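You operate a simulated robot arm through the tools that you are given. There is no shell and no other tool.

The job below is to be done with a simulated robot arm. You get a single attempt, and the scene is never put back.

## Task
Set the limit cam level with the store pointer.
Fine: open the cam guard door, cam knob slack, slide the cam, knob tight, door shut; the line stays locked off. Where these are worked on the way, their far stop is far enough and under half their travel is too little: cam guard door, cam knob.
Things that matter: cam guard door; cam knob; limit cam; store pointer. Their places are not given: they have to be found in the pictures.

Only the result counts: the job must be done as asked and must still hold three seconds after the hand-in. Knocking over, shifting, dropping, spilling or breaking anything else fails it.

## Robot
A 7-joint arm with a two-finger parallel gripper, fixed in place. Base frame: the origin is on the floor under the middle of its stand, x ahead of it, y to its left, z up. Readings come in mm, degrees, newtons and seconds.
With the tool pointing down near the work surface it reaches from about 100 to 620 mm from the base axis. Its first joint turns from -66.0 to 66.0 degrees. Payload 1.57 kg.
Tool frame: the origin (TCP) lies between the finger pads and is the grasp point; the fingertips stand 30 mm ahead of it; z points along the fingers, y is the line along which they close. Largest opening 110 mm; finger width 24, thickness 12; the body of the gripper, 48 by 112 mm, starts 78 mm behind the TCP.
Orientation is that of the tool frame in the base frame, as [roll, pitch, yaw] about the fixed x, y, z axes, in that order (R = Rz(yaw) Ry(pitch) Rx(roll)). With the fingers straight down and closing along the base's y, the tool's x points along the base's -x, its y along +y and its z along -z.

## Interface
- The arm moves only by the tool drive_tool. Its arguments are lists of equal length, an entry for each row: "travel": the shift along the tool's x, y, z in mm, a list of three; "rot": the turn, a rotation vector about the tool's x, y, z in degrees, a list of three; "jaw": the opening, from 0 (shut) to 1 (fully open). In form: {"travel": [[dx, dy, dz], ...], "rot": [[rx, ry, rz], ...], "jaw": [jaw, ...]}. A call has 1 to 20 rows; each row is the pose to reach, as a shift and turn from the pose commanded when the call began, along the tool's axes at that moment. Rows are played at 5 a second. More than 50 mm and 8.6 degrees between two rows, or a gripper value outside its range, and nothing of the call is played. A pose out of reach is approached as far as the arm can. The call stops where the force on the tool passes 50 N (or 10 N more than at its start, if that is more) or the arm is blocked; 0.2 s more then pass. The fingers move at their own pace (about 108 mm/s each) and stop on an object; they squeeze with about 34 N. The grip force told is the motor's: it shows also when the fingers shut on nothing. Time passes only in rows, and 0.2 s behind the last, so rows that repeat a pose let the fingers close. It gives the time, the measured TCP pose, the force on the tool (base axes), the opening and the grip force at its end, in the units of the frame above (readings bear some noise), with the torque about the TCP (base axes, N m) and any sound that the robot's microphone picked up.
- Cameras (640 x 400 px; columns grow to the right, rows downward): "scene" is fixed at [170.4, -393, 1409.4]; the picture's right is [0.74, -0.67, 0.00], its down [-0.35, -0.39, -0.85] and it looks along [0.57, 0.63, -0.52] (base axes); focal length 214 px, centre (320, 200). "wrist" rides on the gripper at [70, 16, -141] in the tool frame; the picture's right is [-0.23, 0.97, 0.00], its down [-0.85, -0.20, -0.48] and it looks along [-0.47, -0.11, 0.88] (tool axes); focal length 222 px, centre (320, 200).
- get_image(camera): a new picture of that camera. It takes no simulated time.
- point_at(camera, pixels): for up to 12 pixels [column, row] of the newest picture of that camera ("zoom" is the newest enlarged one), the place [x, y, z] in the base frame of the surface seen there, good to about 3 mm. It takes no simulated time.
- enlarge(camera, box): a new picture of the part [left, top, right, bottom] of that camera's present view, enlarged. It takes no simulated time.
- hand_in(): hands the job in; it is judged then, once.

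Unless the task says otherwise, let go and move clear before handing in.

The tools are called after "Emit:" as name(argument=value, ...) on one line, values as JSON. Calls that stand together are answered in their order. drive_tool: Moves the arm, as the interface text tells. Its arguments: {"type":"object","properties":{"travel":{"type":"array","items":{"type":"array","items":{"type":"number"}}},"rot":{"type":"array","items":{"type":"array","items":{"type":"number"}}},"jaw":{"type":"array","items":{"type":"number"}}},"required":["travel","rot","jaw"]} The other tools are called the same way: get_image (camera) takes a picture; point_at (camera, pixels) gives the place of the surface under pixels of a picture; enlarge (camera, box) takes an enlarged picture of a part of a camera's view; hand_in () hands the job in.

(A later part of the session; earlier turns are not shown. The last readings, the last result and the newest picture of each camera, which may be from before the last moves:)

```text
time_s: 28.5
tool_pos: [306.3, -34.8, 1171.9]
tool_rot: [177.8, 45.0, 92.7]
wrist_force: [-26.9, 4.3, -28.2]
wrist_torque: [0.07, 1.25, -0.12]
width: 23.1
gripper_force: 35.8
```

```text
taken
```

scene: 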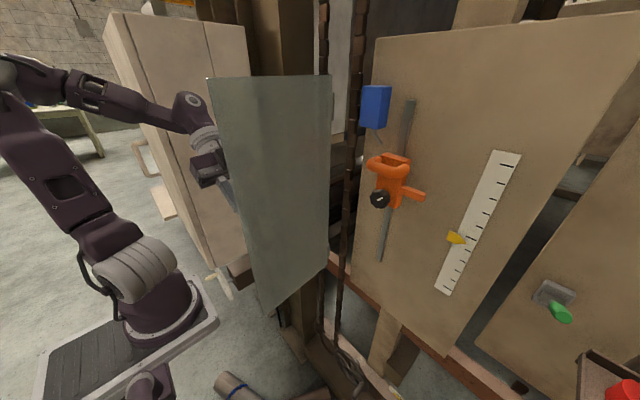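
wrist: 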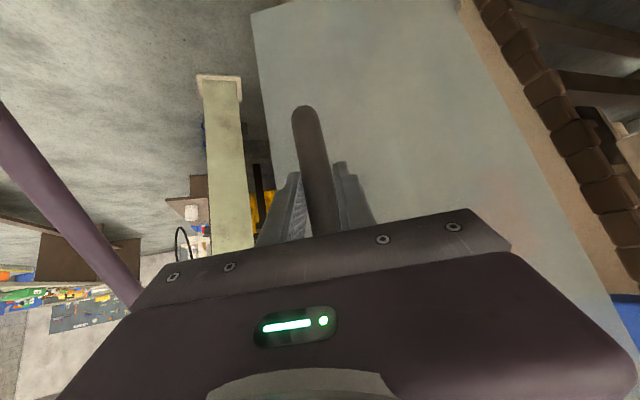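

The door is at about 90 degrees. I'll correct outward and down a few millimetres, then go roughly 10 degrees further for arm clearance, without turning the wrist more because the left cabinet is near.

Emit:
drive_tool(travel=[[2.2, -2, 1.2], [4.4, -4, 2.5], [8, -2.2, -1], [11.5, -0.5, -4.5], [15.2, 1.8, -8.2], [18.9, 4.2, -11.8], [22.6, 6.7, -15.4], [26.4, 9.3, -19]], rot=[[0, 0, 0], [0, 0, 0], [0, 0, 0], [0, 0, 0], [0, 0, 0], [0, 0, 0], [0, 0, 0], [0, 0, 0]], jaw=[0, 0, 0, 0, 0, 0, 0, 0])

Emit:
get_image(camera="scene")

Emit:
get_image(camera="wrist")

```text
time_s: 30.3
tool_pos: [312.9, -4.8, 1166.3]
tool_rot: [177.7, 45.3, 92.7]
wrist_force: [-6.4, -36.8, 4.8]
wrist_torque: [-0.5, 1.23, 0.01]
width: 23.4
gripper_force: 36.3
```

```text
taken
```

scene: 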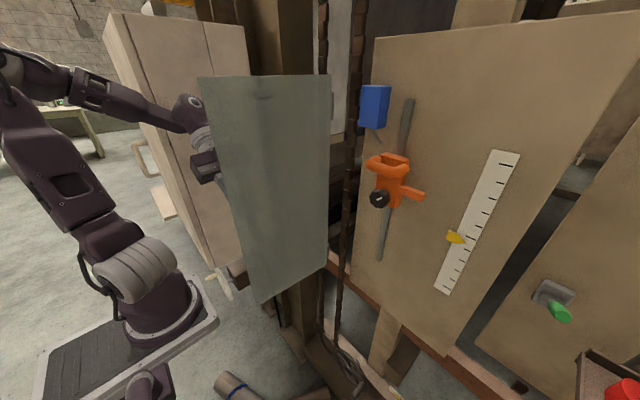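

```text
taken
```

wrist: 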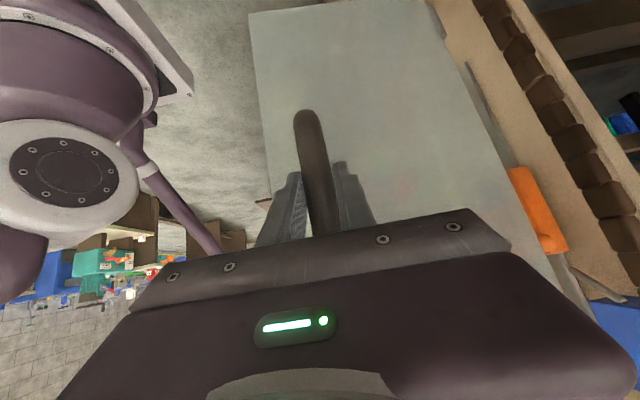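

The force is now −37 N along y at about 99 degrees, so the door has reached its far stop. I'll open the jaw and back straight off the handle.

Emit:
drive_tool(travel=[[0, 0, 0], [0, 0, 0], [0, 0, -15], [0, 0, -35], [0, 0, -55], [0, 0, -75], [-20, 0, -90]], rot=[[0, 0, 0], [0, 0, 0], [0, 0, 0], [0, 0, 0], [0, 0, 0], [0, 0, 0], [0, 0, 0]], jaw=[0.4, 0.6, 0.6, 0.6, 0.6, 0.6, 0.4])

Emit:
get_image(camera="scene")

Emit:
enlarge(camera="scene", box=[330, 70, 490, 270])

```text
time_s: 32.1
tool_pos: [284.5, 18.0, 1226.2]
tool_rot: [-175.4, 45.5, 93.0]
wrist_force: [0.8, 0.4, -0.2]
wrist_torque: [-0.01, 0.0, -0.02]
width: 43.9
gripper_force: 0.0
stopped in row 7: the arm was blocked; the commanded pose is now the measured one
```

```text
taken
```

scene: 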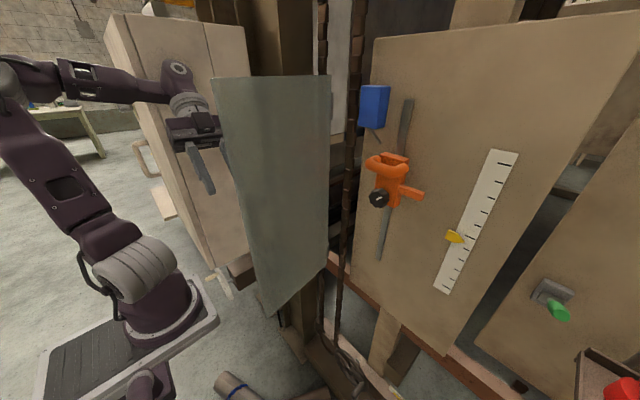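

```text
2.00 times, centred on (410, 170) of scene
```

zoom: 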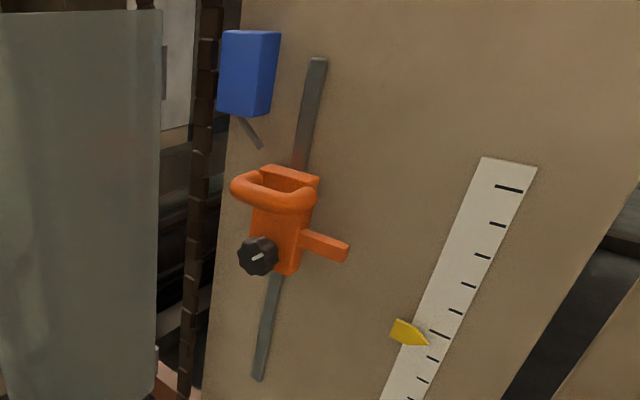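

Row 7 reported the arm blocked at (284.5,18,1226), likely the wrist near the left cabinet since the tool itself feels no force. I'll check the surroundings before moving.

Emit:
get_image(camera="wrist")

Emit:
point_at(camera="scene", pixels=[[216, 82], [326, 78], [270, 300], [325, 260], [270, 235], [212, 262], [108, 18], [185, 100], [180, 70], [195, 130]])

Emit:
enlarge(camera="scene", box=[100, 30, 340, 190])

```text
taken
```

wrist: 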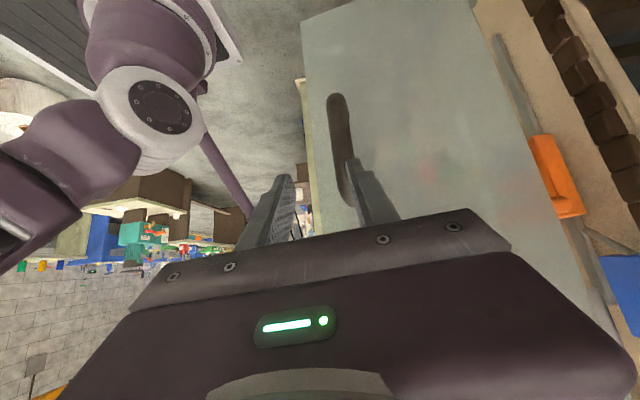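

```text
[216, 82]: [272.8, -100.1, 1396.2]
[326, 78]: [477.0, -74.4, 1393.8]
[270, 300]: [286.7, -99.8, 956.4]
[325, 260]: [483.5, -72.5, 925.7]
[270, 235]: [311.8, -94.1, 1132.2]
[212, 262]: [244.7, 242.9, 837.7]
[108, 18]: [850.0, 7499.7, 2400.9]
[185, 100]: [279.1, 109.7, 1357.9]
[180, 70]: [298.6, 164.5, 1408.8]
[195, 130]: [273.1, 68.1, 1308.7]
```

```text
2.50 times, centred on (220, 110) of scene
```

zoom: 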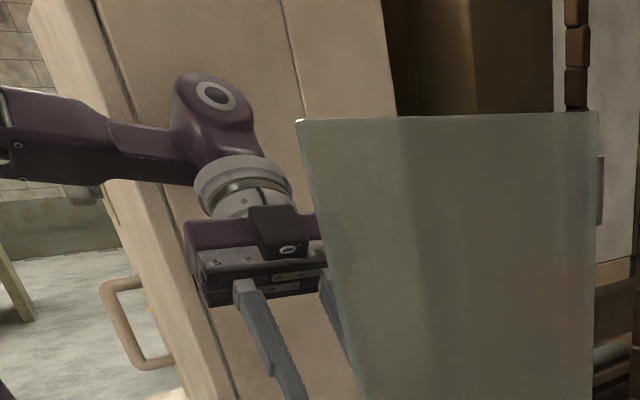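

The wrist joint is at about (299,165,1409), close to the cabinet face at y=243, and the door swung back to about 85 degrees, still wide open. I'll turn the tool to point down while pulling back, which moves the wrist away from the cabinet.

Emit:
drive_tool(travel=[[-8, -6.4, -5.6], [-16, -12.8, -11.1], [-24, -19.2, -16.7], [-32, -25.6, -22.2], [-40, -32, -27.8], [-48.5, -38.3, -33.3]], rot=[[0, 7.5, 0], [0, 15, 0], [0, 22.5, 0], [0, 30, 0], [0, 37.5, 0], [0, 45, 0]], jaw=[0.3, 0.2, 0, 0, 0, 0])

Emit:
get_image(camera="scene")

```text
time_s: 33.5
tool_pos: [251.6, 12.1, 1287.1]
tool_rot: [-176.9, 0.9, 90.5]
wrist_force: [0.4, -0.5, 0.1]
wrist_torque: [0.0, 0.01, 0.01]
width: 0.0
gripper_force: 21.1
```

```text
taken
```

scene: 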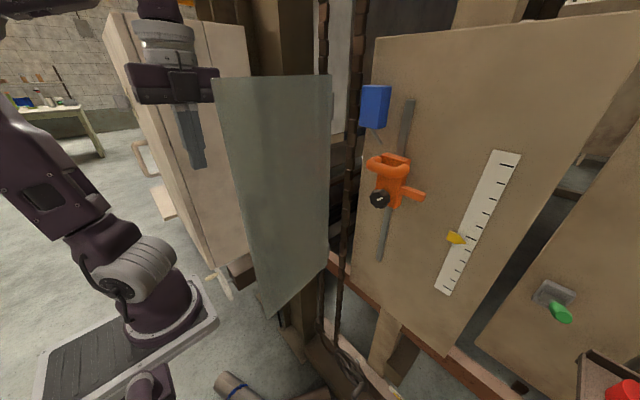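

The tool is down and clear at (252,12,1287). I'll turn it to face forward and pull back to x≈207 so it clears the door's free edge at (273,−100).

Emit:
drive_tool(travel=[[0, -5, 0], [0, -10, 0], [0, -15, 0], [0, -20, 0], [0, -25, 0], [0, -30, 0], [0, -35, 0], [0, -39, 0], [0, -42, 0], [0, -45, 0], [0, -45, 0]], rot=[[0, 0, -8.2], [0, 0, -16.4], [0, 0, -24.6], [0, 0, -32.8], [0, 0, -41], [0, 0, -49.2], [0, 0, -57.4], [0, 0, -65.6], [0, 0, -73.8], [0, 0, -82], [0, 0, -90]], jaw=[0, 0, 0, 0, 0, 0, 0, 0, 0, 0, 0])

```text
time_s: 35.9
tool_pos: [207.5, 14.1, 1289.1]
tool_rot: [-179.1, -3.0, -179.4]
wrist_force: [-0.4, -0.6, 0.3]
wrist_torque: [-0.01, -0.02, -0.01]
width: 0.2
gripper_force: 21.3
```

Now facing forward at (207,14,1289). I'll sweep right past the door's free edge to y≈−225.

Emit:
drive_tool(travel=[[0, -35, 0], [0, -70, 0], [0, -105, 0], [0, -140, 0], [0, -175, 0], [-10, -210, 0], [-25, -240, 0]], rot=[[0, 0, 0], [0, 0, 0], [0, 0, 0], [0, 0, 0], [0, 0, 0], [0, 0, 0], [0, 0, 0]], jaw=[0, 0, 0, 0, 0, 0, 0])

Emit:
get_image(camera="scene")

Emit:
get_image(camera="wrist")

```text
time_s: 37.5
tool_pos: [232.4, -225.4, 1291.2]
tool_rot: [-178.9, -2.9, -179.5]
wrist_force: [0.4, 0.3, -0.2]
wrist_torque: [-0.02, 0.03, 0.03]
width: 0.0
gripper_force: 21.2
```

```text
taken
```

scene: 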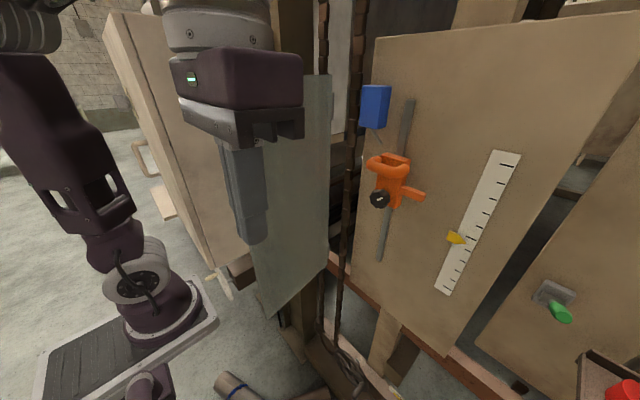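

```text
taken
```

wrist: 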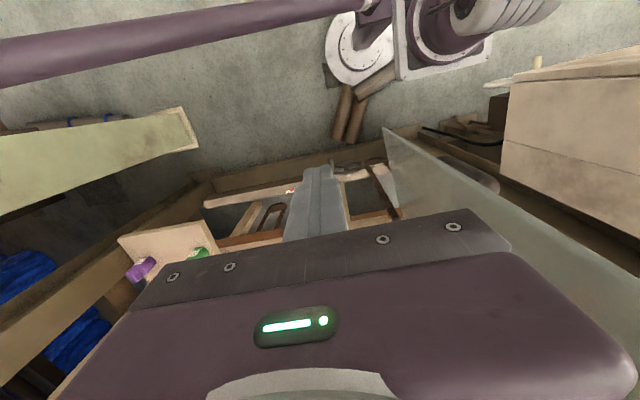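

The tool is now on the inner side. I'll take a close look at the cam, its knob with the white mark near (380,198), and the pointer.

Emit:
enlarge(camera="scene", box=[355, 140, 435, 220])

Emit:
point_at(camera="zoom", pixels=[[320, 200], [250, 290], [230, 280], [265, 300], [250, 275], [240, 305], [380, 270], [430, 270], [200, 130], [330, 150], [300, 60], [280, 250]])

```text
5.00 times, centred on (395, 180) of scene
```

zoom: 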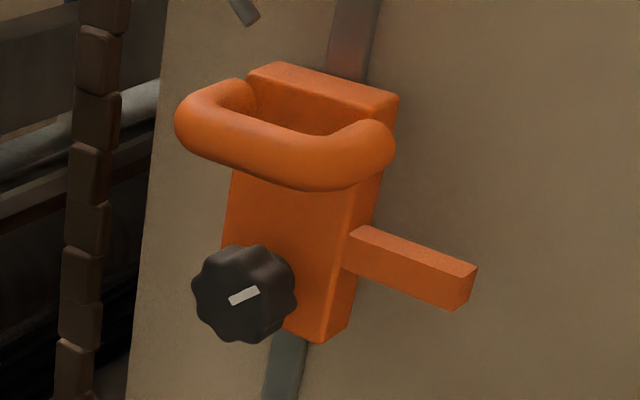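

```text
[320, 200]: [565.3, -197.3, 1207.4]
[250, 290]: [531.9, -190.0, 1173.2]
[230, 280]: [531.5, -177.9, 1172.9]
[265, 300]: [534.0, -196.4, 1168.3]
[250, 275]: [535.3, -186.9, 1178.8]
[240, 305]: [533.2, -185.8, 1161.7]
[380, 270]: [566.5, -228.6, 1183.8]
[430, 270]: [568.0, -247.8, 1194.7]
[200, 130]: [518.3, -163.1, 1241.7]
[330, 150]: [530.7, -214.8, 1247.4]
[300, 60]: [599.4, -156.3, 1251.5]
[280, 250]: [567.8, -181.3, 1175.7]
```

The cam has a scalloped black knob centred near (532,−187,1170) with its axis along x, a D-handle at z≈1242, and an arm pointing right at z≈1190. I'll turn the tool forward and approach to about 150 mm in front of the knob.

Emit:
drive_tool(travel=[[-13, 3.5, 9], [-26, 7, 18], [-39, 10.5, 27], [-52, 14, 36], [-65, 17.5, 45], [-78, 21, 54], [-91, 24.5, 63], [-104, 28, 72], [-117, 31.5, 81], [-130, 35, 90], [-143, 38, 100]], rot=[[0, -8.45, 0], [0, -16.9, 0], [0, -25.35, 0], [0, -33.8, 0], [0, -42.25, 0], [0, -50.7, 0], [0, -59.15, 0], [0, -67.6, 0], [0, -76.05, 0], [0, -84.5, 0], [0, -93, 0]], jaw=[0, 0, 0, 0, 0, 0, 0.2, 0.4, 0.6, 0.6, 0.6])

Emit:
get_image(camera="scene")

Emit:
get_image(camera="wrist")

```text
time_s: 39.9
tool_pos: [373.0, -187.7, 1182.8]
tool_rot: [-101.5, 89.1, -100.9]
wrist_force: [0.0, 0.1, -0.4]
wrist_torque: [-0.02, -0.02, -0.01]
width: 66.2
gripper_force: 0.1
```

```text
taken
```

scene: 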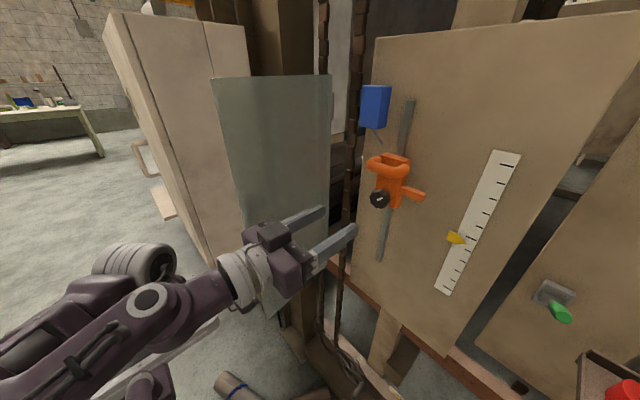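

```text
taken
```

wrist: 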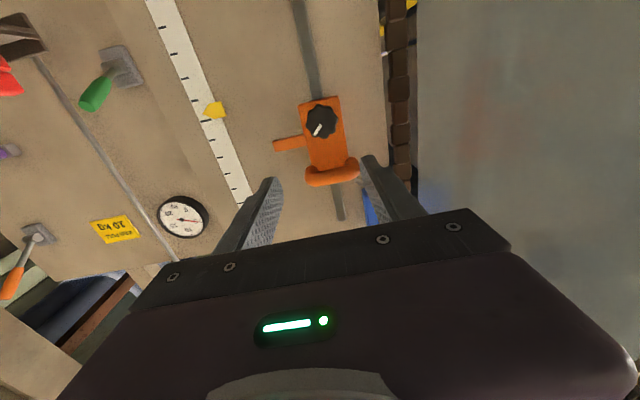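

The wrist now looks straight at the cam: knob at (320,122), arm at (288,144), pointer at (213,110). I'll enlarge and measure all of them.

Emit:
enlarge(camera="wrist", box=[190, 70, 370, 200])

```text
3.08 times, centred on (280, 135) of wrist
```

zoom: 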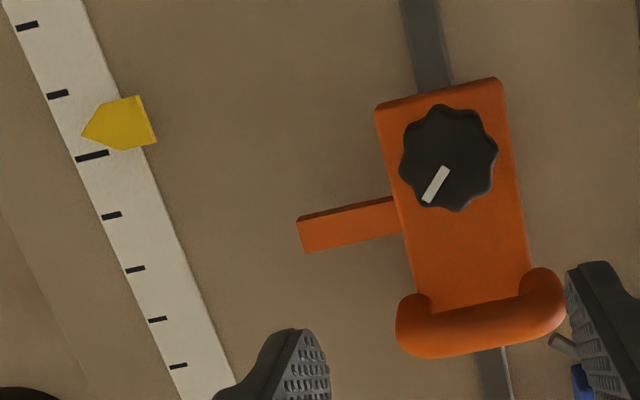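

Emit:
point_at(camera="zoom", pixels=[[84, 134], [90, 134], [118, 98], [125, 148], [300, 216], [306, 250], [350, 208], [355, 240], [448, 158], [403, 160], [495, 155], [440, 108]])

Emit:
point_at(camera="zoom", pixels=[[452, 208], [427, 200], [446, 170], [400, 130], [500, 100], [460, 290], [520, 250], [470, 335], [300, 232], [395, 220], [415, 340], [550, 300]])

```text
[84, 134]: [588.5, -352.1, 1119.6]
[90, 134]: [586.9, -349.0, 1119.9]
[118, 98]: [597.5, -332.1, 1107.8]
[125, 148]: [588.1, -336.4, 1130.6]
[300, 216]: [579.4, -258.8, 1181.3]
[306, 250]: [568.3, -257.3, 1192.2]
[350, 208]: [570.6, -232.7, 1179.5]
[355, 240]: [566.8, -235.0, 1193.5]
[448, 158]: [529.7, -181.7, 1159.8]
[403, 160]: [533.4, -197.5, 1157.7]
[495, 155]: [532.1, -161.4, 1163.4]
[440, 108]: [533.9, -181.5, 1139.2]
```

```text
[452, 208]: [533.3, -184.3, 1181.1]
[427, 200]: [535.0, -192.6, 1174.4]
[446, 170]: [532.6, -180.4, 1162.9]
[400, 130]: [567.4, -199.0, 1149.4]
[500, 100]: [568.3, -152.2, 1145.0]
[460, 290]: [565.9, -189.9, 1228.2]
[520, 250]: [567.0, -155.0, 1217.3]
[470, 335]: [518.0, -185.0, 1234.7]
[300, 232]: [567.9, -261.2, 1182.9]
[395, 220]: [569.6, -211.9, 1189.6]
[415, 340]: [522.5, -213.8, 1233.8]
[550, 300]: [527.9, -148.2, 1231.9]
```

The knob centres near (532,−181,1161), about 40 mm across, with its white mark pointing up and to the right. The cam arm's front face spans z≈1178–1193, and the pointer tip is at z≈1120. I'll move to 50 mm in front of the knob and re-check.

Emit:
drive_tool(travel=[[5, 2, 25], [10, 4, 50], [15, 6, 75], [20, 7, 95], [22, 7, 103]], rot=[[0, -0.2, 0], [0, -0.4, 0], [0, -0.6, 0], [0, -0.9, 0], [0, -0.9, 0]], jaw=[0.6, 0.6, 0.6, 0.6, 0.6])

Emit:
get_image(camera="wrist")

Emit:
get_image(camera="scene")

Emit:
enlarge(camera="wrist", box=[200, 60, 400, 220])

```text
time_s: 41.1
tool_pos: [435.3, -191.5, 1166.1]
tool_rot: [-64.0, 87.7, -63.9]
wrist_force: [-0.8, 0.4, 0.8]
wrist_torque: [0.02, -0.01, -0.01]
width: 65.8
gripper_force: 0.0
out of reach, approached as far as the arm can: row 3, 4, 5
```

```text
taken
```

wrist: 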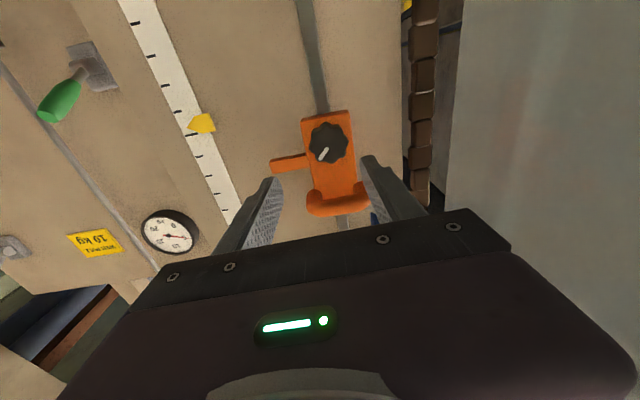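

```text
taken
```

scene: 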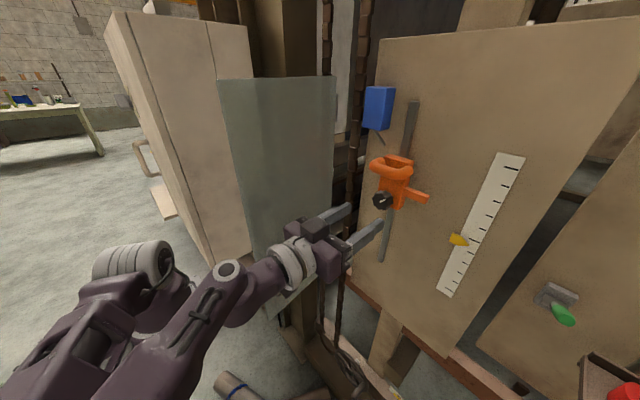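

```text
2.50 times, centred on (300, 140) of wrist
```

zoom: 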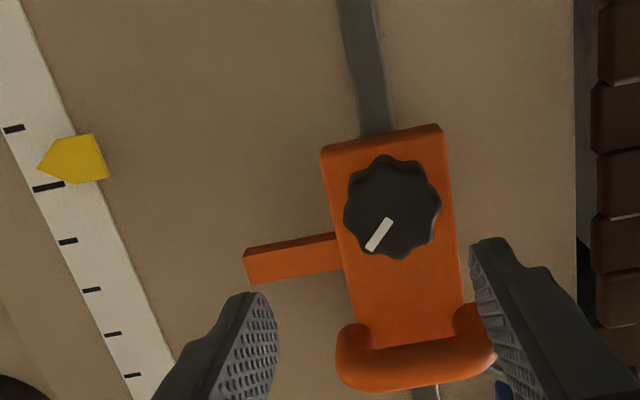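

The arm stopped at (435,−191,1166) because this elbow-low posture is at its limit. The whole scene picture also seems shifted a few pixels from before. I'll look at the arm's posture to pick a better one, possibly with the tool tilted.

Emit:
point_at(camera="scene", pixels=[[228, 270], [190, 310], [130, 330], [60, 340], [100, 280], [150, 255], [30, 380], [125, 370], [290, 260], [220, 80], [505, 165], [459, 239]])

Emit:
enlarge(camera="scene", box=[0, 200, 400, 400])

Emit:
point_at(camera="wrist", pixels=[[328, 143], [314, 143], [342, 142], [327, 122], [330, 163], [190, 124], [272, 168], [270, 160], [290, 155], [290, 166], [320, 210], [345, 205]])

```text
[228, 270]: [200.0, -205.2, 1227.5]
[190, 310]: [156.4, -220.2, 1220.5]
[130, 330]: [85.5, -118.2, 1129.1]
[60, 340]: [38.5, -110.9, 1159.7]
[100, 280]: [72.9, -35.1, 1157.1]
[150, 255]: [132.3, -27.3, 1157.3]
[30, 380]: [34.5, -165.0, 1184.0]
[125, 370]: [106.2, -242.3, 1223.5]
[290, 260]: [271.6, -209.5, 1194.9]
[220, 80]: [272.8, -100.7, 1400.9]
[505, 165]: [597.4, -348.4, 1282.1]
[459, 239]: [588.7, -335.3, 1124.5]
```

```text
1.60 times, centred on (200, 300) of scene
```

zoom: 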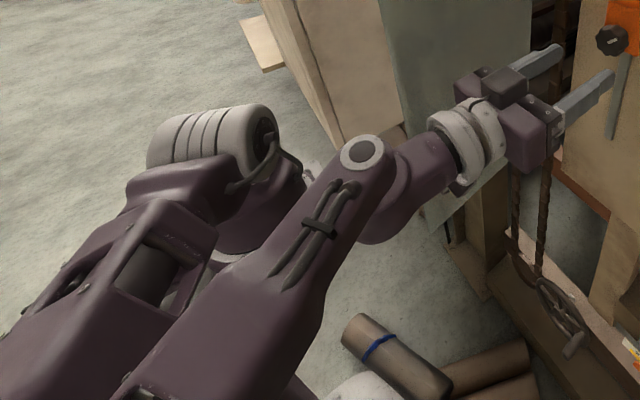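

```text
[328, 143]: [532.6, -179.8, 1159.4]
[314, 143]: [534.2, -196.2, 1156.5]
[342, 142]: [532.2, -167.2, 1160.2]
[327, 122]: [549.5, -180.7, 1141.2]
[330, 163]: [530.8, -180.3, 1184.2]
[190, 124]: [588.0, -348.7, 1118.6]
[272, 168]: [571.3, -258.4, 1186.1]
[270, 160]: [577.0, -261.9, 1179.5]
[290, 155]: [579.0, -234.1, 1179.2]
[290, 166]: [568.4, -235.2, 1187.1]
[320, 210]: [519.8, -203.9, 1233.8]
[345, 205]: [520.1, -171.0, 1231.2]
```

The posture analysis fits: with the tool pointing exactly +x here the wrist bend hits its limit, but pointing about 10° to the left should be reachable. The knob re-measures at centre (532,−180.5,1160). I'll yaw 10° left and move to 60 mm short of it.

Emit:
drive_tool(travel=[[0, -3, 0], [1, -5, 3], [3, -4, 12], [4, -2, 22], [5, 0, 30]], rot=[[-4, 0, 0], [-8, 0, 0], [-10, 0, 0], [-11, 0, 0], [-11, 0, 0]], jaw=[0.6, 0.6, 0.6, 0.6, 0.6])

Emit:
get_image(camera="wrist")

Emit:
get_image(camera="scene")

```text
time_s: 42.3
tool_pos: [454.5, -205.2, 1154.3]
tool_rot: [-103.6, 88.7, -93.7]
wrist_force: [0.4, -0.5, -0.3]
wrist_torque: [-0.02, 0.03, -0.02]
width: 66.2
gripper_force: 0.0
out of reach, approached as far as the arm can: row 4, 5
```

```text
taken
```

wrist: 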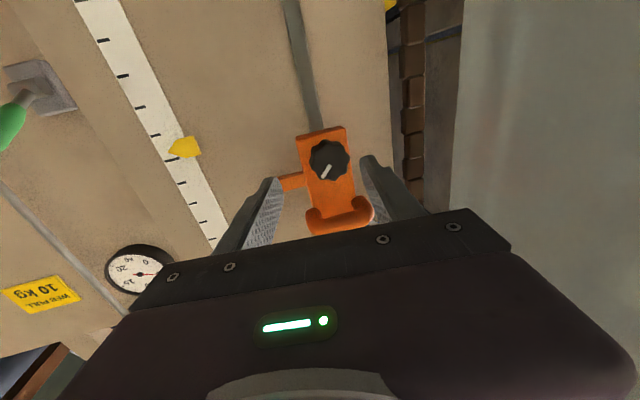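

```text
taken
```

scene: 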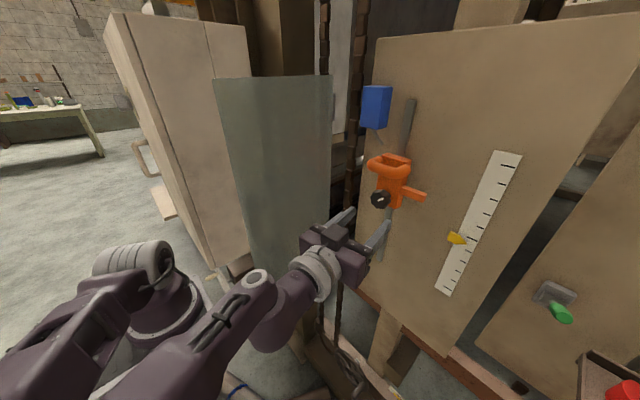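

Yaw alone didn't help. The 45° down-tilted posture worked earlier, so I'll back off a little and tilt the tool about 30° downward, then approach the knob from slightly above.

Emit:
drive_tool(travel=[[-12, 7, -13], [-23, 14, -25], [-35, 22, -38], [-46, 29, -50]], rot=[[2.45, 7.5, 0.65], [4.9, 15, 1.3], [7.35, 22.4, 1.95], [9.8, 29.9, 2.6]], jaw=[0.6, 0.6, 0.6, 0.6])

Emit:
get_image(camera="scene")

```text
time_s: 43.3
tool_pos: [397.2, -183.8, 1198.2]
tool_rot: [-178.0, 60.7, -177.0]
wrist_force: [-0.6, -0.6, 0.4]
wrist_torque: [0.0, -0.02, 0.02]
width: 66.0
gripper_force: 0.1
```

```text
taken
```

scene: 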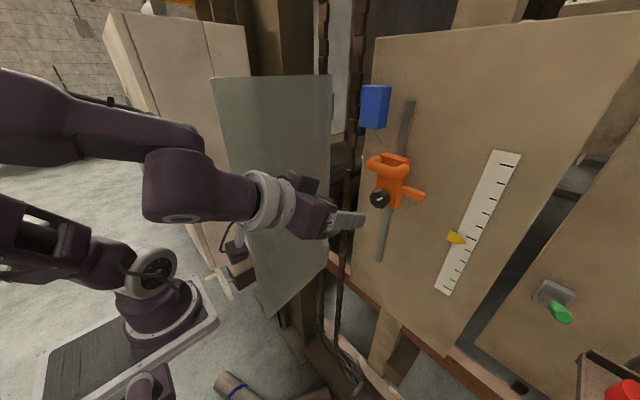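

The arm reached (397,−184,1198) with a 30° downward tilt and the elbow up. I'll move forward to about 60 mm short of the knob and check alignment.

Emit:
drive_tool(travel=[[-9, 0.3, 17], [-18, 0.6, 34], [-27, 0.9, 52], [-36.7, 1.1, 69.4]], rot=[[0, 0, 0], [0, 0, 0], [0, 0, 0], [0, 0, 0]], jaw=[0.55, 0.55, 0.55, 0.55])

Emit:
get_image(camera="wrist")

Emit:
get_image(camera="scene")

```text
time_s: 44.3
tool_pos: [476.1, -181.3, 1193.9]
tool_rot: [-177.8, 60.8, -176.8]
wrist_force: [0.0, -0.1, 0.0]
wrist_torque: [0.0, -0.01, 0.02]
width: 60.5
gripper_force: 0.0
```

```text
taken
```

wrist: 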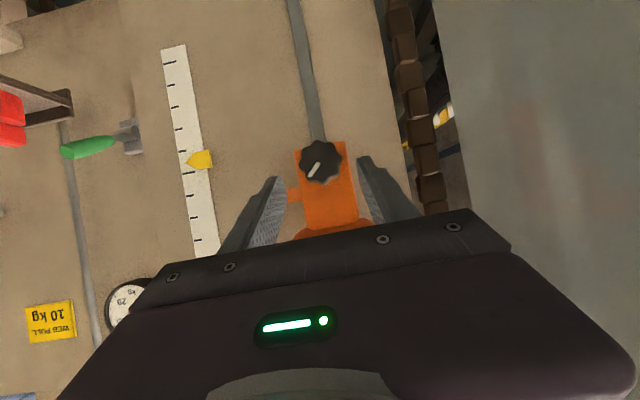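

```text
taken
```

scene: 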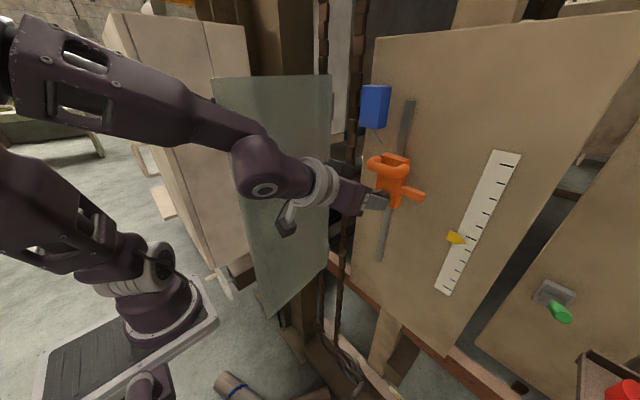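

It reached (476,−181,1194) and the knob is at (320,162), between the fingers. I'll measure again for the final approach.

Emit:
enlarge(camera="wrist", box=[240, 110, 400, 260])

Emit:
point_at(camera="wrist", pixels=[[320, 162], [301, 164], [340, 159], [318, 145], [322, 180], [312, 174], [322, 165], [300, 150], [346, 150], [187, 161], [290, 195], [295, 190]])

```text
2.67 times, centred on (320, 185) of wrist
```

zoom: 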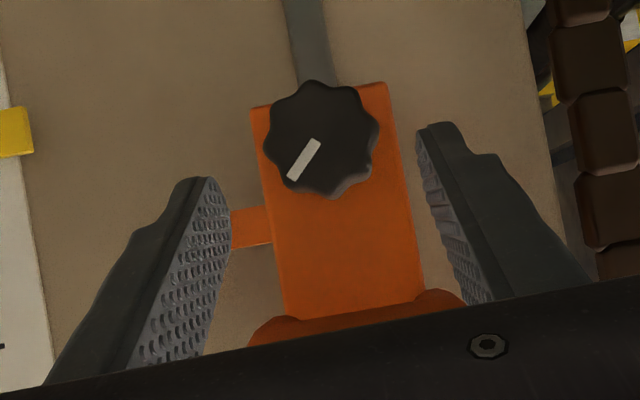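

```text
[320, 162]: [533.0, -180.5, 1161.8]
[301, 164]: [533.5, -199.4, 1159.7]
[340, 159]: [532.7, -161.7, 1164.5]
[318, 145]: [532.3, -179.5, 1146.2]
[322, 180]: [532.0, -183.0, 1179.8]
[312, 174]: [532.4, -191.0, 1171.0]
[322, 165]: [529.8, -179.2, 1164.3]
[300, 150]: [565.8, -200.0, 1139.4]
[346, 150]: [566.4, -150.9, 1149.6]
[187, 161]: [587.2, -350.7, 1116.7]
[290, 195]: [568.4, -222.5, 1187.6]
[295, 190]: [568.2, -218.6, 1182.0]
```

The knob centres at (533,−180.5,1162). To turn it counter-clockwise with clearance from the door on the left, I'll start with the tool rolled 40° about the knob axis, coming from the upper right.

Emit:
drive_tool(travel=[[1.2, -4.1, 0.6], [2.4, -8.2, 1.2], [3.6, -12.3, 1.7], [4.8, -16.4, 2.3], [6, -20.5, 2.9]], rot=[[-3.9, -0.17, 6.98], [-7.8, -0.35, 13.96], [-11.7, -0.52, 20.94], [-15.6, -0.7, 27.9], [-19.5, -0.87, 34.9]], jaw=[0.6, 0.6, 0.6, 0.6, 0.6])

Emit:
get_image(camera="wrist")

Emit:
get_image(camera="scene")

```text
time_s: 45.5
tool_pos: [471.0, -194.7, 1207.2]
tool_rot: [120.2, 43.3, 132.0]
wrist_force: [-1.1, -0.3, 0.2]
wrist_torque: [0.02, -0.01, -0.04]
width: 65.9
gripper_force: 0.1
out of reach, approached as far as the arm can: row 4, 5
```

```text
taken
```

wrist: 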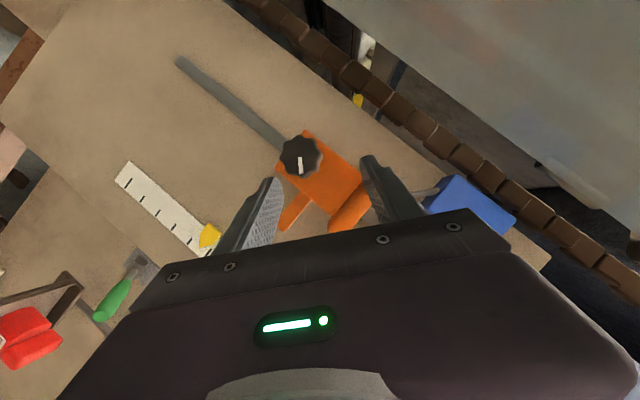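

```text
taken
```

scene: 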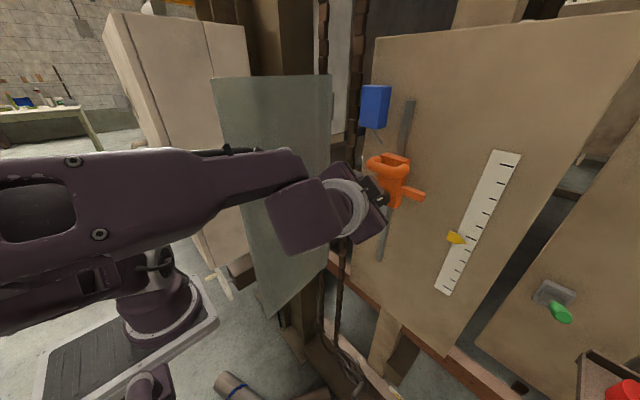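

That roll was just past reach and ended 20 mm high. I'll use a smaller sideways lean (about 24°) and make up the rest with roll about the tool's own axis, so each grip can turn the knob about 70°.

Emit:
drive_tool(travel=[[4.1, -4.4, 4.8], [8.2, -8.8, 9.7]], rot=[[3.9, 0.2, 3], [7.8, 0.4, 6]], jaw=[0.6, 0.6])

Emit:
get_image(camera="wrist")

```text
time_s: 46.1
tool_pos: [474.6, -193.4, 1192.9]
tool_rot: [125.6, 38.0, 128.2]
wrist_force: [-0.2, 0.4, 0.2]
wrist_torque: [-0.02, 0.01, -0.04]
width: 65.7
gripper_force: 0.0
```

```text
taken
```

wrist: 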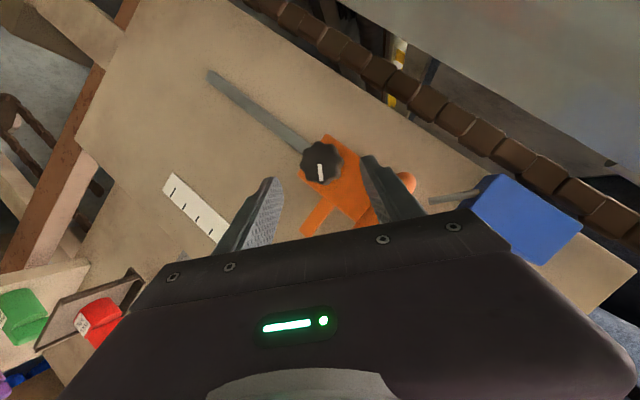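

The tool is at its starting pose for the turn. I'll verify the knob position once more from here, then advance 57 mm and close on it.

Emit:
point_at(camera="wrist", pixels=[[322, 163], [303, 163], [341, 163], [322, 145], [322, 182], [320, 175]])

Emit:
drive_tool(travel=[[-2, 0.1, 15], [-4, 0.2, 30], [-6, 0.3, 45], [-7.3, 0.4, 56], [-7.3, 0.4, 56], [-7.3, 0.4, 56], [-7.3, 0.4, 56]], rot=[[0, 0, 0], [0, 0, 0], [0, 0, 0], [0, 0, 0], [0, 0, 0], [0, 0, 0], [0, 0, 0]], jaw=[0.6, 0.6, 0.6, 0.6, 0.35, 0.2, 0.2])

Emit:
get_image(camera="wrist")

```text
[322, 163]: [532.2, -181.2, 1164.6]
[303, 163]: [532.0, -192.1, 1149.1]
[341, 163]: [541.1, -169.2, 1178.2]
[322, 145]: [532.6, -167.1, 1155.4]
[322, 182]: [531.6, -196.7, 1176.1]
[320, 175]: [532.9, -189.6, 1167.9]
```

```text
time_s: 47.7
tool_pos: [474.6, -190.8, 1187.7]
tool_rot: [125.5, 38.1, 128.3]
wrist_force: [0.8, -0.2, -0.5]
wrist_torque: [0.0, 0.0, 0.02]
width: 22.2
gripper_force: 0.0
out of reach, approached as far as the arm can: row 1, 2, 3, 4, 5, 6, 7
```

```text
taken
```

wrist: 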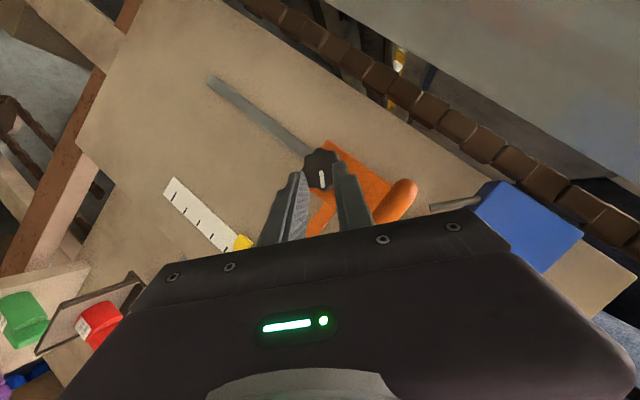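

Going forward from here is out of reach with this lean, so nothing touched the knob. I need to understand the arm's posture better, so I'll measure its links in the scene view.

Emit:
get_image(camera="scene")

Emit:
enlarge(camera="scene", box=[0, 90, 420, 350])

```text
taken
```

scene: 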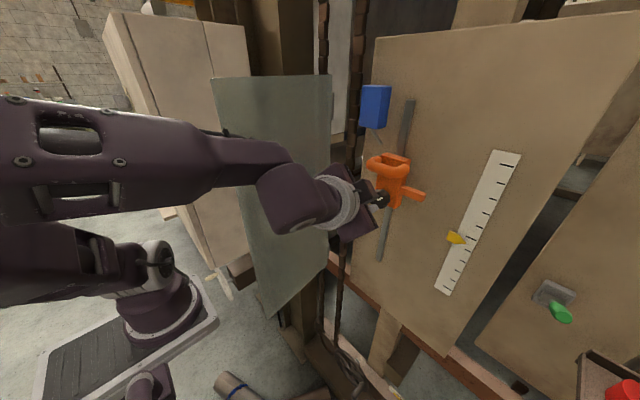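

```text
1.52 times, centred on (210, 220) of scene
```

zoom: 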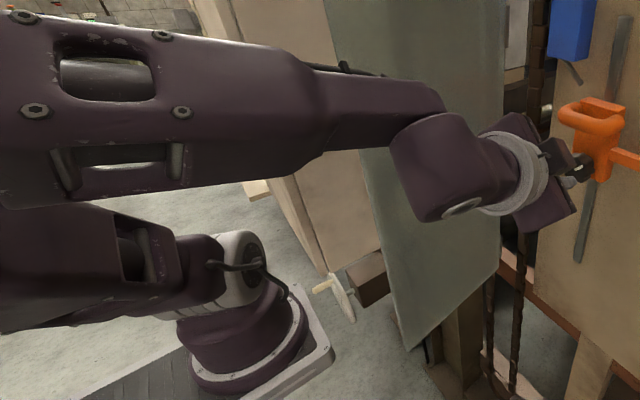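

Emit:
point_at(camera="scene", pixels=[[10, 120], [60, 140], [140, 140], [200, 150], [250, 155], [275, 200], [303, 225], [340, 200], [160, 260], [100, 265], [30, 250], [150, 300]])

```text
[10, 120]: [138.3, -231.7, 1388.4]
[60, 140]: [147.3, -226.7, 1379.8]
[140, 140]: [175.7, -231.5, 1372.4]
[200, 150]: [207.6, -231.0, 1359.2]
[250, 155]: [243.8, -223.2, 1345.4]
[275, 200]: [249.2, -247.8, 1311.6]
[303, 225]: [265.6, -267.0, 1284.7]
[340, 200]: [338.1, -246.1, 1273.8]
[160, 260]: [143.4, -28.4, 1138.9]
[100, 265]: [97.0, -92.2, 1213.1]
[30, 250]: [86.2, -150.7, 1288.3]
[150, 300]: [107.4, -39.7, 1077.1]
```

The forearm slopes about 20° down, and the tool can't bend upward relative to it. A steeper tilt of about 45° should leave room, and by my figures it still clears the D-handle by about 20 mm. I'll reorient to a 45° tilt in front of the knob.

Emit:
drive_tool(travel=[[-3.3, 5.3, -1.7], [-6.5, 10.7, -3.4], [-9.8, 16, -5.1], [-13, 21.4, -6.9], [-16.3, 26.8, -8.6], [-19.5, 32.1, -10.3]], rot=[[3, 1.97, -6.2], [6, 3.9, -12.4], [9, 5.9, -18.6], [12, 7.9, -24.7], [15, 9.8, -30.9], [18, 11.8, -37.1]], jaw=[0.4, 0.6, 0.6, 0.6, 0.6, 0.6])

Emit:
get_image(camera="wrist")

Emit:
get_image(camera="scene")

```text
time_s: 49.1
tool_pos: [478.5, -181.6, 1223.0]
tool_rot: [-179.8, 45.0, -179.7]
wrist_force: [-0.4, -0.4, -1.3]
wrist_torque: [0.0, -0.01, 0.0]
width: 66.0
gripper_force: 0.1
```

```text
taken
```

wrist: 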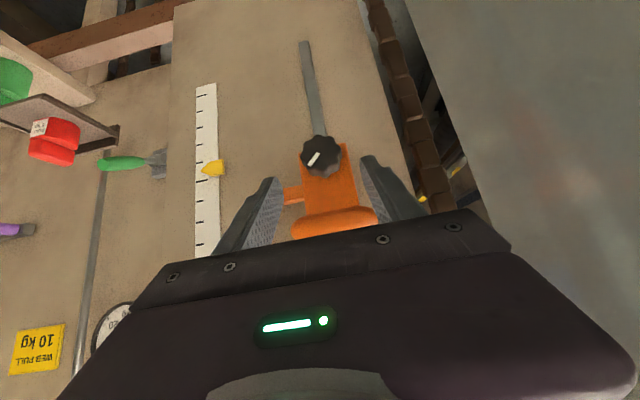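

```text
taken
```

scene: 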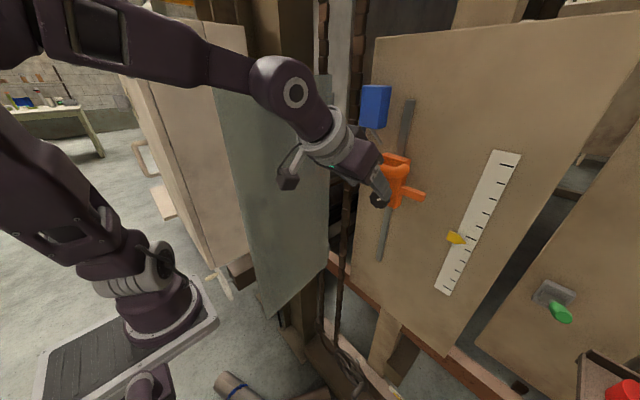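

The tool is exactly at 45° tilt at (478.5,−182,1223). I'll roll 24° about the knob axis, to start the counter-clockwise turn from the right side, and move to the pre-grip point.

Emit:
drive_tool(travel=[[-0.7, -7.1, 4], [-1.3, -14.2, 8], [-2, -21.3, 13]], rot=[[-5.66, 0, 5.66], [-11.3, 0, 11.3], [-17, 0, 17]], jaw=[0.6, 0.6, 0.6])

Emit:
get_image(camera="wrist")

Emit:
get_image(camera="scene")

```text
time_s: 49.9
tool_pos: [453.5, -179.8, 1228.6]
tool_rot: [147.8, 40.3, 157.9]
wrist_force: [0.0, -1.0, 0.1]
wrist_torque: [0.07, -0.07, 0.04]
width: 66.0
gripper_force: 0.0
out of reach, approached as far as the arm can: row 1, 2, 3
```

```text
taken
```

wrist: 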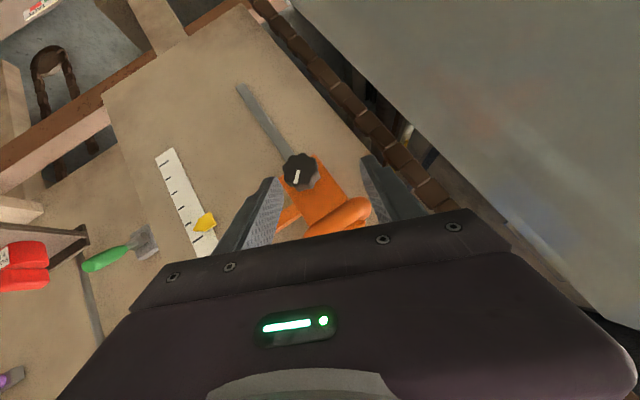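

```text
taken
```

scene: 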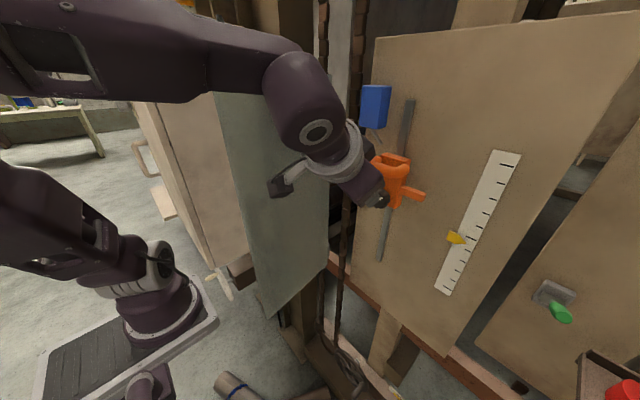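

The arm still carries an awkward elbow swing from the earlier forward-pointing pose. I'll return to a natural elbow-up posture by pointing the tool straight down away from the cam, then tilt up from there.

Emit:
drive_tool(travel=[[1.6, 3.5, -15.2], [3.3, 7, -30.5], [4.9, 10.5, -45.7], [6.5, 14, -60.9], [8.1, 17.5, -76.1], [9.8, 21, -91.4], [11.4, 24.5, -106.6]], rot=[[3.24, 6.33, -1.34], [6.5, 12.7, -2.7], [9.7, 19, -4], [13, 25.3, -5.4], [16.2, 31.6, -6.7], [19.5, 38, -8.1], [22.7, 44.3, -9.4]], jaw=[0.5, 0.5, 0.5, 0.5, 0.5, 0.5, 0.5])

Emit:
get_image(camera="scene")

```text
time_s: 51.5
tool_pos: [370.7, -183.4, 1299.1]
tool_rot: [179.9, 0.0, -179.9]
wrist_force: [0.1, 0.3, 0.7]
wrist_torque: [-0.02, -0.02, 0.02]
width: 55.0
gripper_force: 0.1
out of reach, approached as far as the arm can: row 2, 3, 4
```

```text
taken
```

scene: 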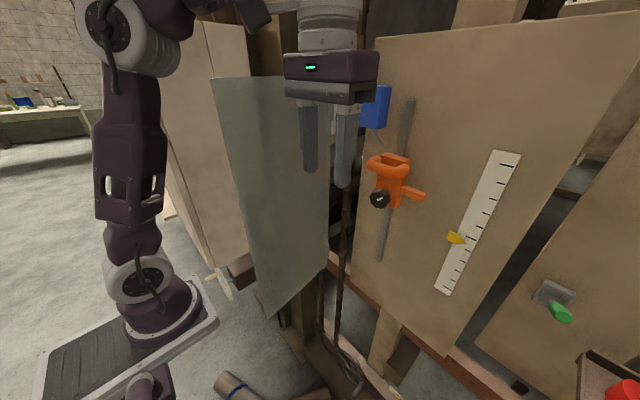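

The arm is now in a natural elbow-up posture, tool down at (371,−183,1299). I'll measure the links quickly to model the reach.

Emit:
point_at(camera="scene", pixels=[[105, 25], [150, 40], [130, 100], [130, 160], [135, 280], [180, 20], [325, 15], [325, 40], [260, 8], [150, 320]])

Emit:
drive_tool(travel=[[-10, 0, 5], [-20, 0, 10], [-30, 0, 15], [-40, 0, 20], [-50, 0, 25], [-60, 0, 30]], rot=[[0, -7.5, 0], [0, -15, 0], [0, -22.5, 0], [0, -30, 0], [0, -37.5, 0], [0, -45, 0]], jaw=[0.6, 0.6, 0.6, 0.6, 0.6, 0.6])

Emit:
get_image(camera="scene")

```text
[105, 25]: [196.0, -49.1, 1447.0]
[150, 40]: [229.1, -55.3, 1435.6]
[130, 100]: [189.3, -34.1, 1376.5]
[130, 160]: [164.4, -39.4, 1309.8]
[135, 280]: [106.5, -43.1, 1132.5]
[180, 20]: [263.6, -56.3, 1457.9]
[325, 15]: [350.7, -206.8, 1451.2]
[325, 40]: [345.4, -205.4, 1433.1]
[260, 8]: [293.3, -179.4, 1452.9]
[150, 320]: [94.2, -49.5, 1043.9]
```

```text
time_s: 52.9
tool_pos: [429.2, -184.2, 1269.7]
tool_rot: [-180.0, 45.1, -179.8]
wrist_force: [-0.8, 0.6, 0.0]
wrist_torque: [0.01, -0.02, -0.05]
width: 66.0
gripper_force: 0.0
```

```text
taken
```

scene: 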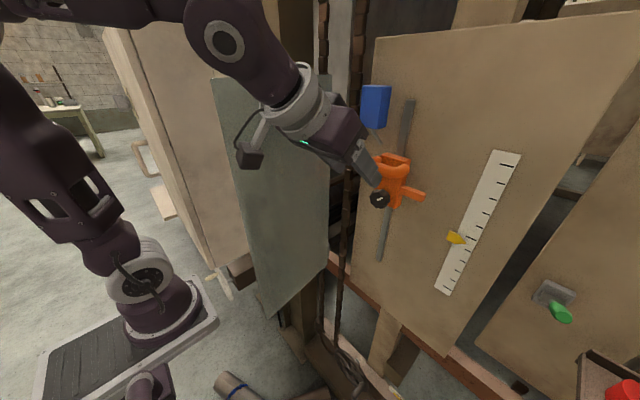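

The tilt to 45° worked at (429,−184,1270) in this posture. I'll advance along the tool axis toward the knob, stopping just short of it, to test the reach.

Emit:
drive_tool(travel=[[0, 1, 20], [0, 2, 40], [0, 3, 60], [0, 3.5, 80], [1, 3.5, 90]], rot=[[0, 0, 0], [0, 0, 0], [0, 0, 0], [0, 0, 0], [0, 0, 0]], jaw=[0.6, 0.6, 0.6, 0.6, 0.6])

Emit:
get_image(camera="wrist")

Emit:
get_image(camera="scene")

```text
time_s: 54.1
tool_pos: [491.8, -180.7, 1205.7]
tool_rot: [179.9, 45.2, -179.8]
wrist_force: [0.8, 0.0, 0.4]
wrist_torque: [0.01, -0.02, -0.01]
width: 65.9
gripper_force: 0.2
```

```text
taken
```

wrist: 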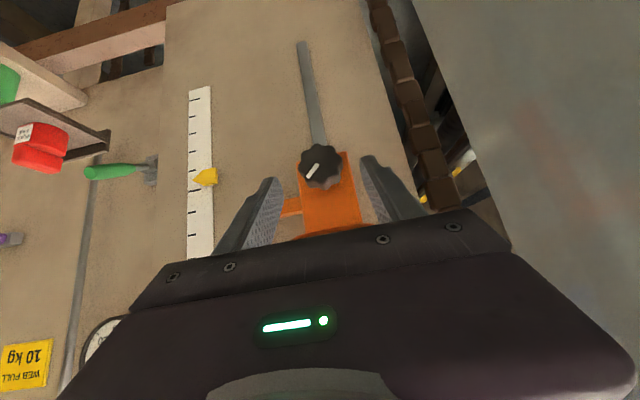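

```text
taken
```

scene: 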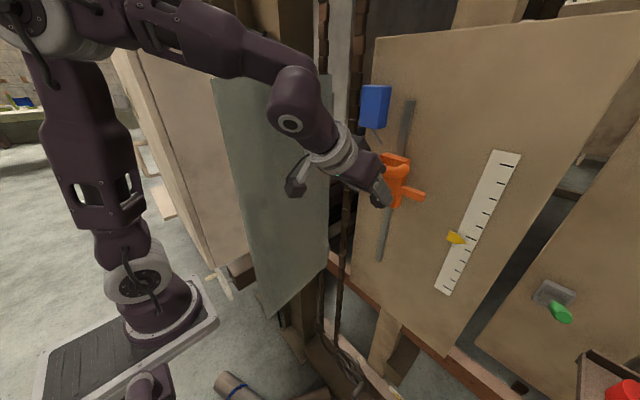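

The natural posture reaches (492,−181,1206) without trouble. I'll test the start pose for the turn, leaning 20° to the right about the knob axis plus 20° of roll, still 65 mm short of the knob.

Emit:
drive_tool(travel=[[-1.2, -3.1, 1.4], [-2.5, -6.2, 2.8], [-3.7, -9.3, 4.1], [-5, -12.4, 5.5], [-6.2, -15.5, 6.9]], rot=[[-2.8, 0.5, 6.8], [-5.6, 1, 13.6], [-8.5, 1.5, 20.4], [-11.3, 2, 27.2], [-14.1, 2.5, 34]], jaw=[0.6, 0.6, 0.6, 0.6, 0.6])

Emit:
get_image(camera="wrist")

```text
time_s: 55.3
tool_pos: [500.3, -194.4, 1204.2]
tool_rot: [140.4, 30.4, 140.9]
wrist_force: [-14.6, 11.3, -7.7]
wrist_torque: [-0.53, -0.22, 0.74]
width: 66.9
gripper_force: 0.6
```

```text
taken
```

wrist: 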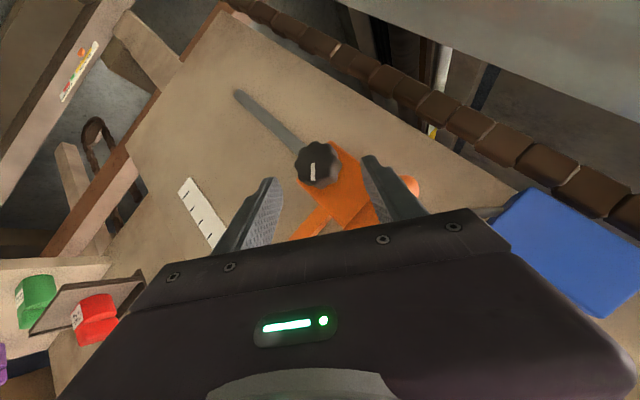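

There is light contact of about 20 N: the upper finger has touched the D-handle. I'll retreat along the tool axis and narrow the jaw.

Emit:
drive_tool(travel=[[0, 0, -10], [0, 0, -20], [0, 0, -20]], rot=[[0, 0, 0], [0, 0, 0], [0, 0, 0]], jaw=[0.55, 0.45, 0.45])

Emit:
get_image(camera="wrist")

Emit:
enlarge(camera="scene", box=[340, 130, 460, 260])

```text
time_s: 56.1
tool_pos: [487.1, -200.2, 1218.7]
tool_rot: [140.4, 30.6, 140.5]
wrist_force: [1.4, 1.0, 0.7]
wrist_torque: [-0.02, 0.0, 0.01]
width: 49.5
gripper_force: 0.0
```

```text
taken
```

wrist: 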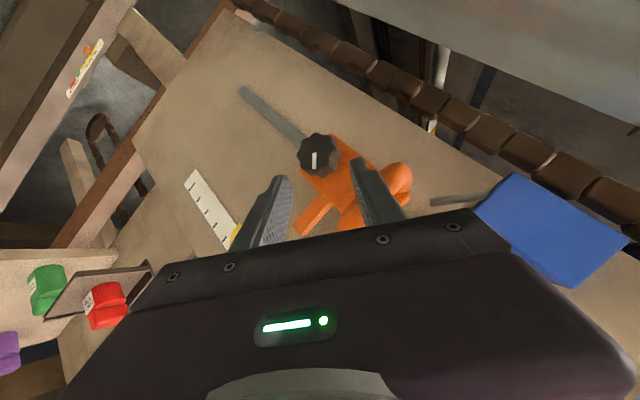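

```text
3.08 times, centred on (400, 195) of scene
```

zoom: 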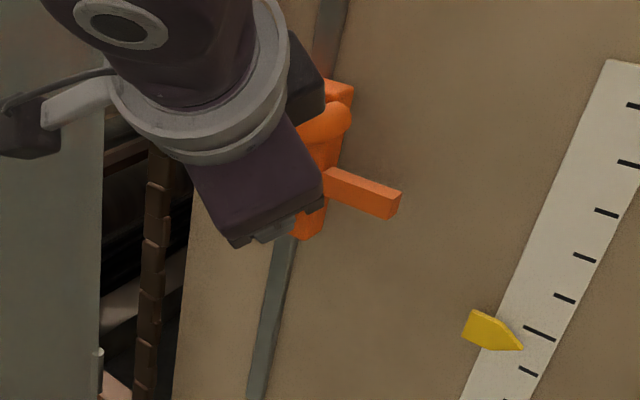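

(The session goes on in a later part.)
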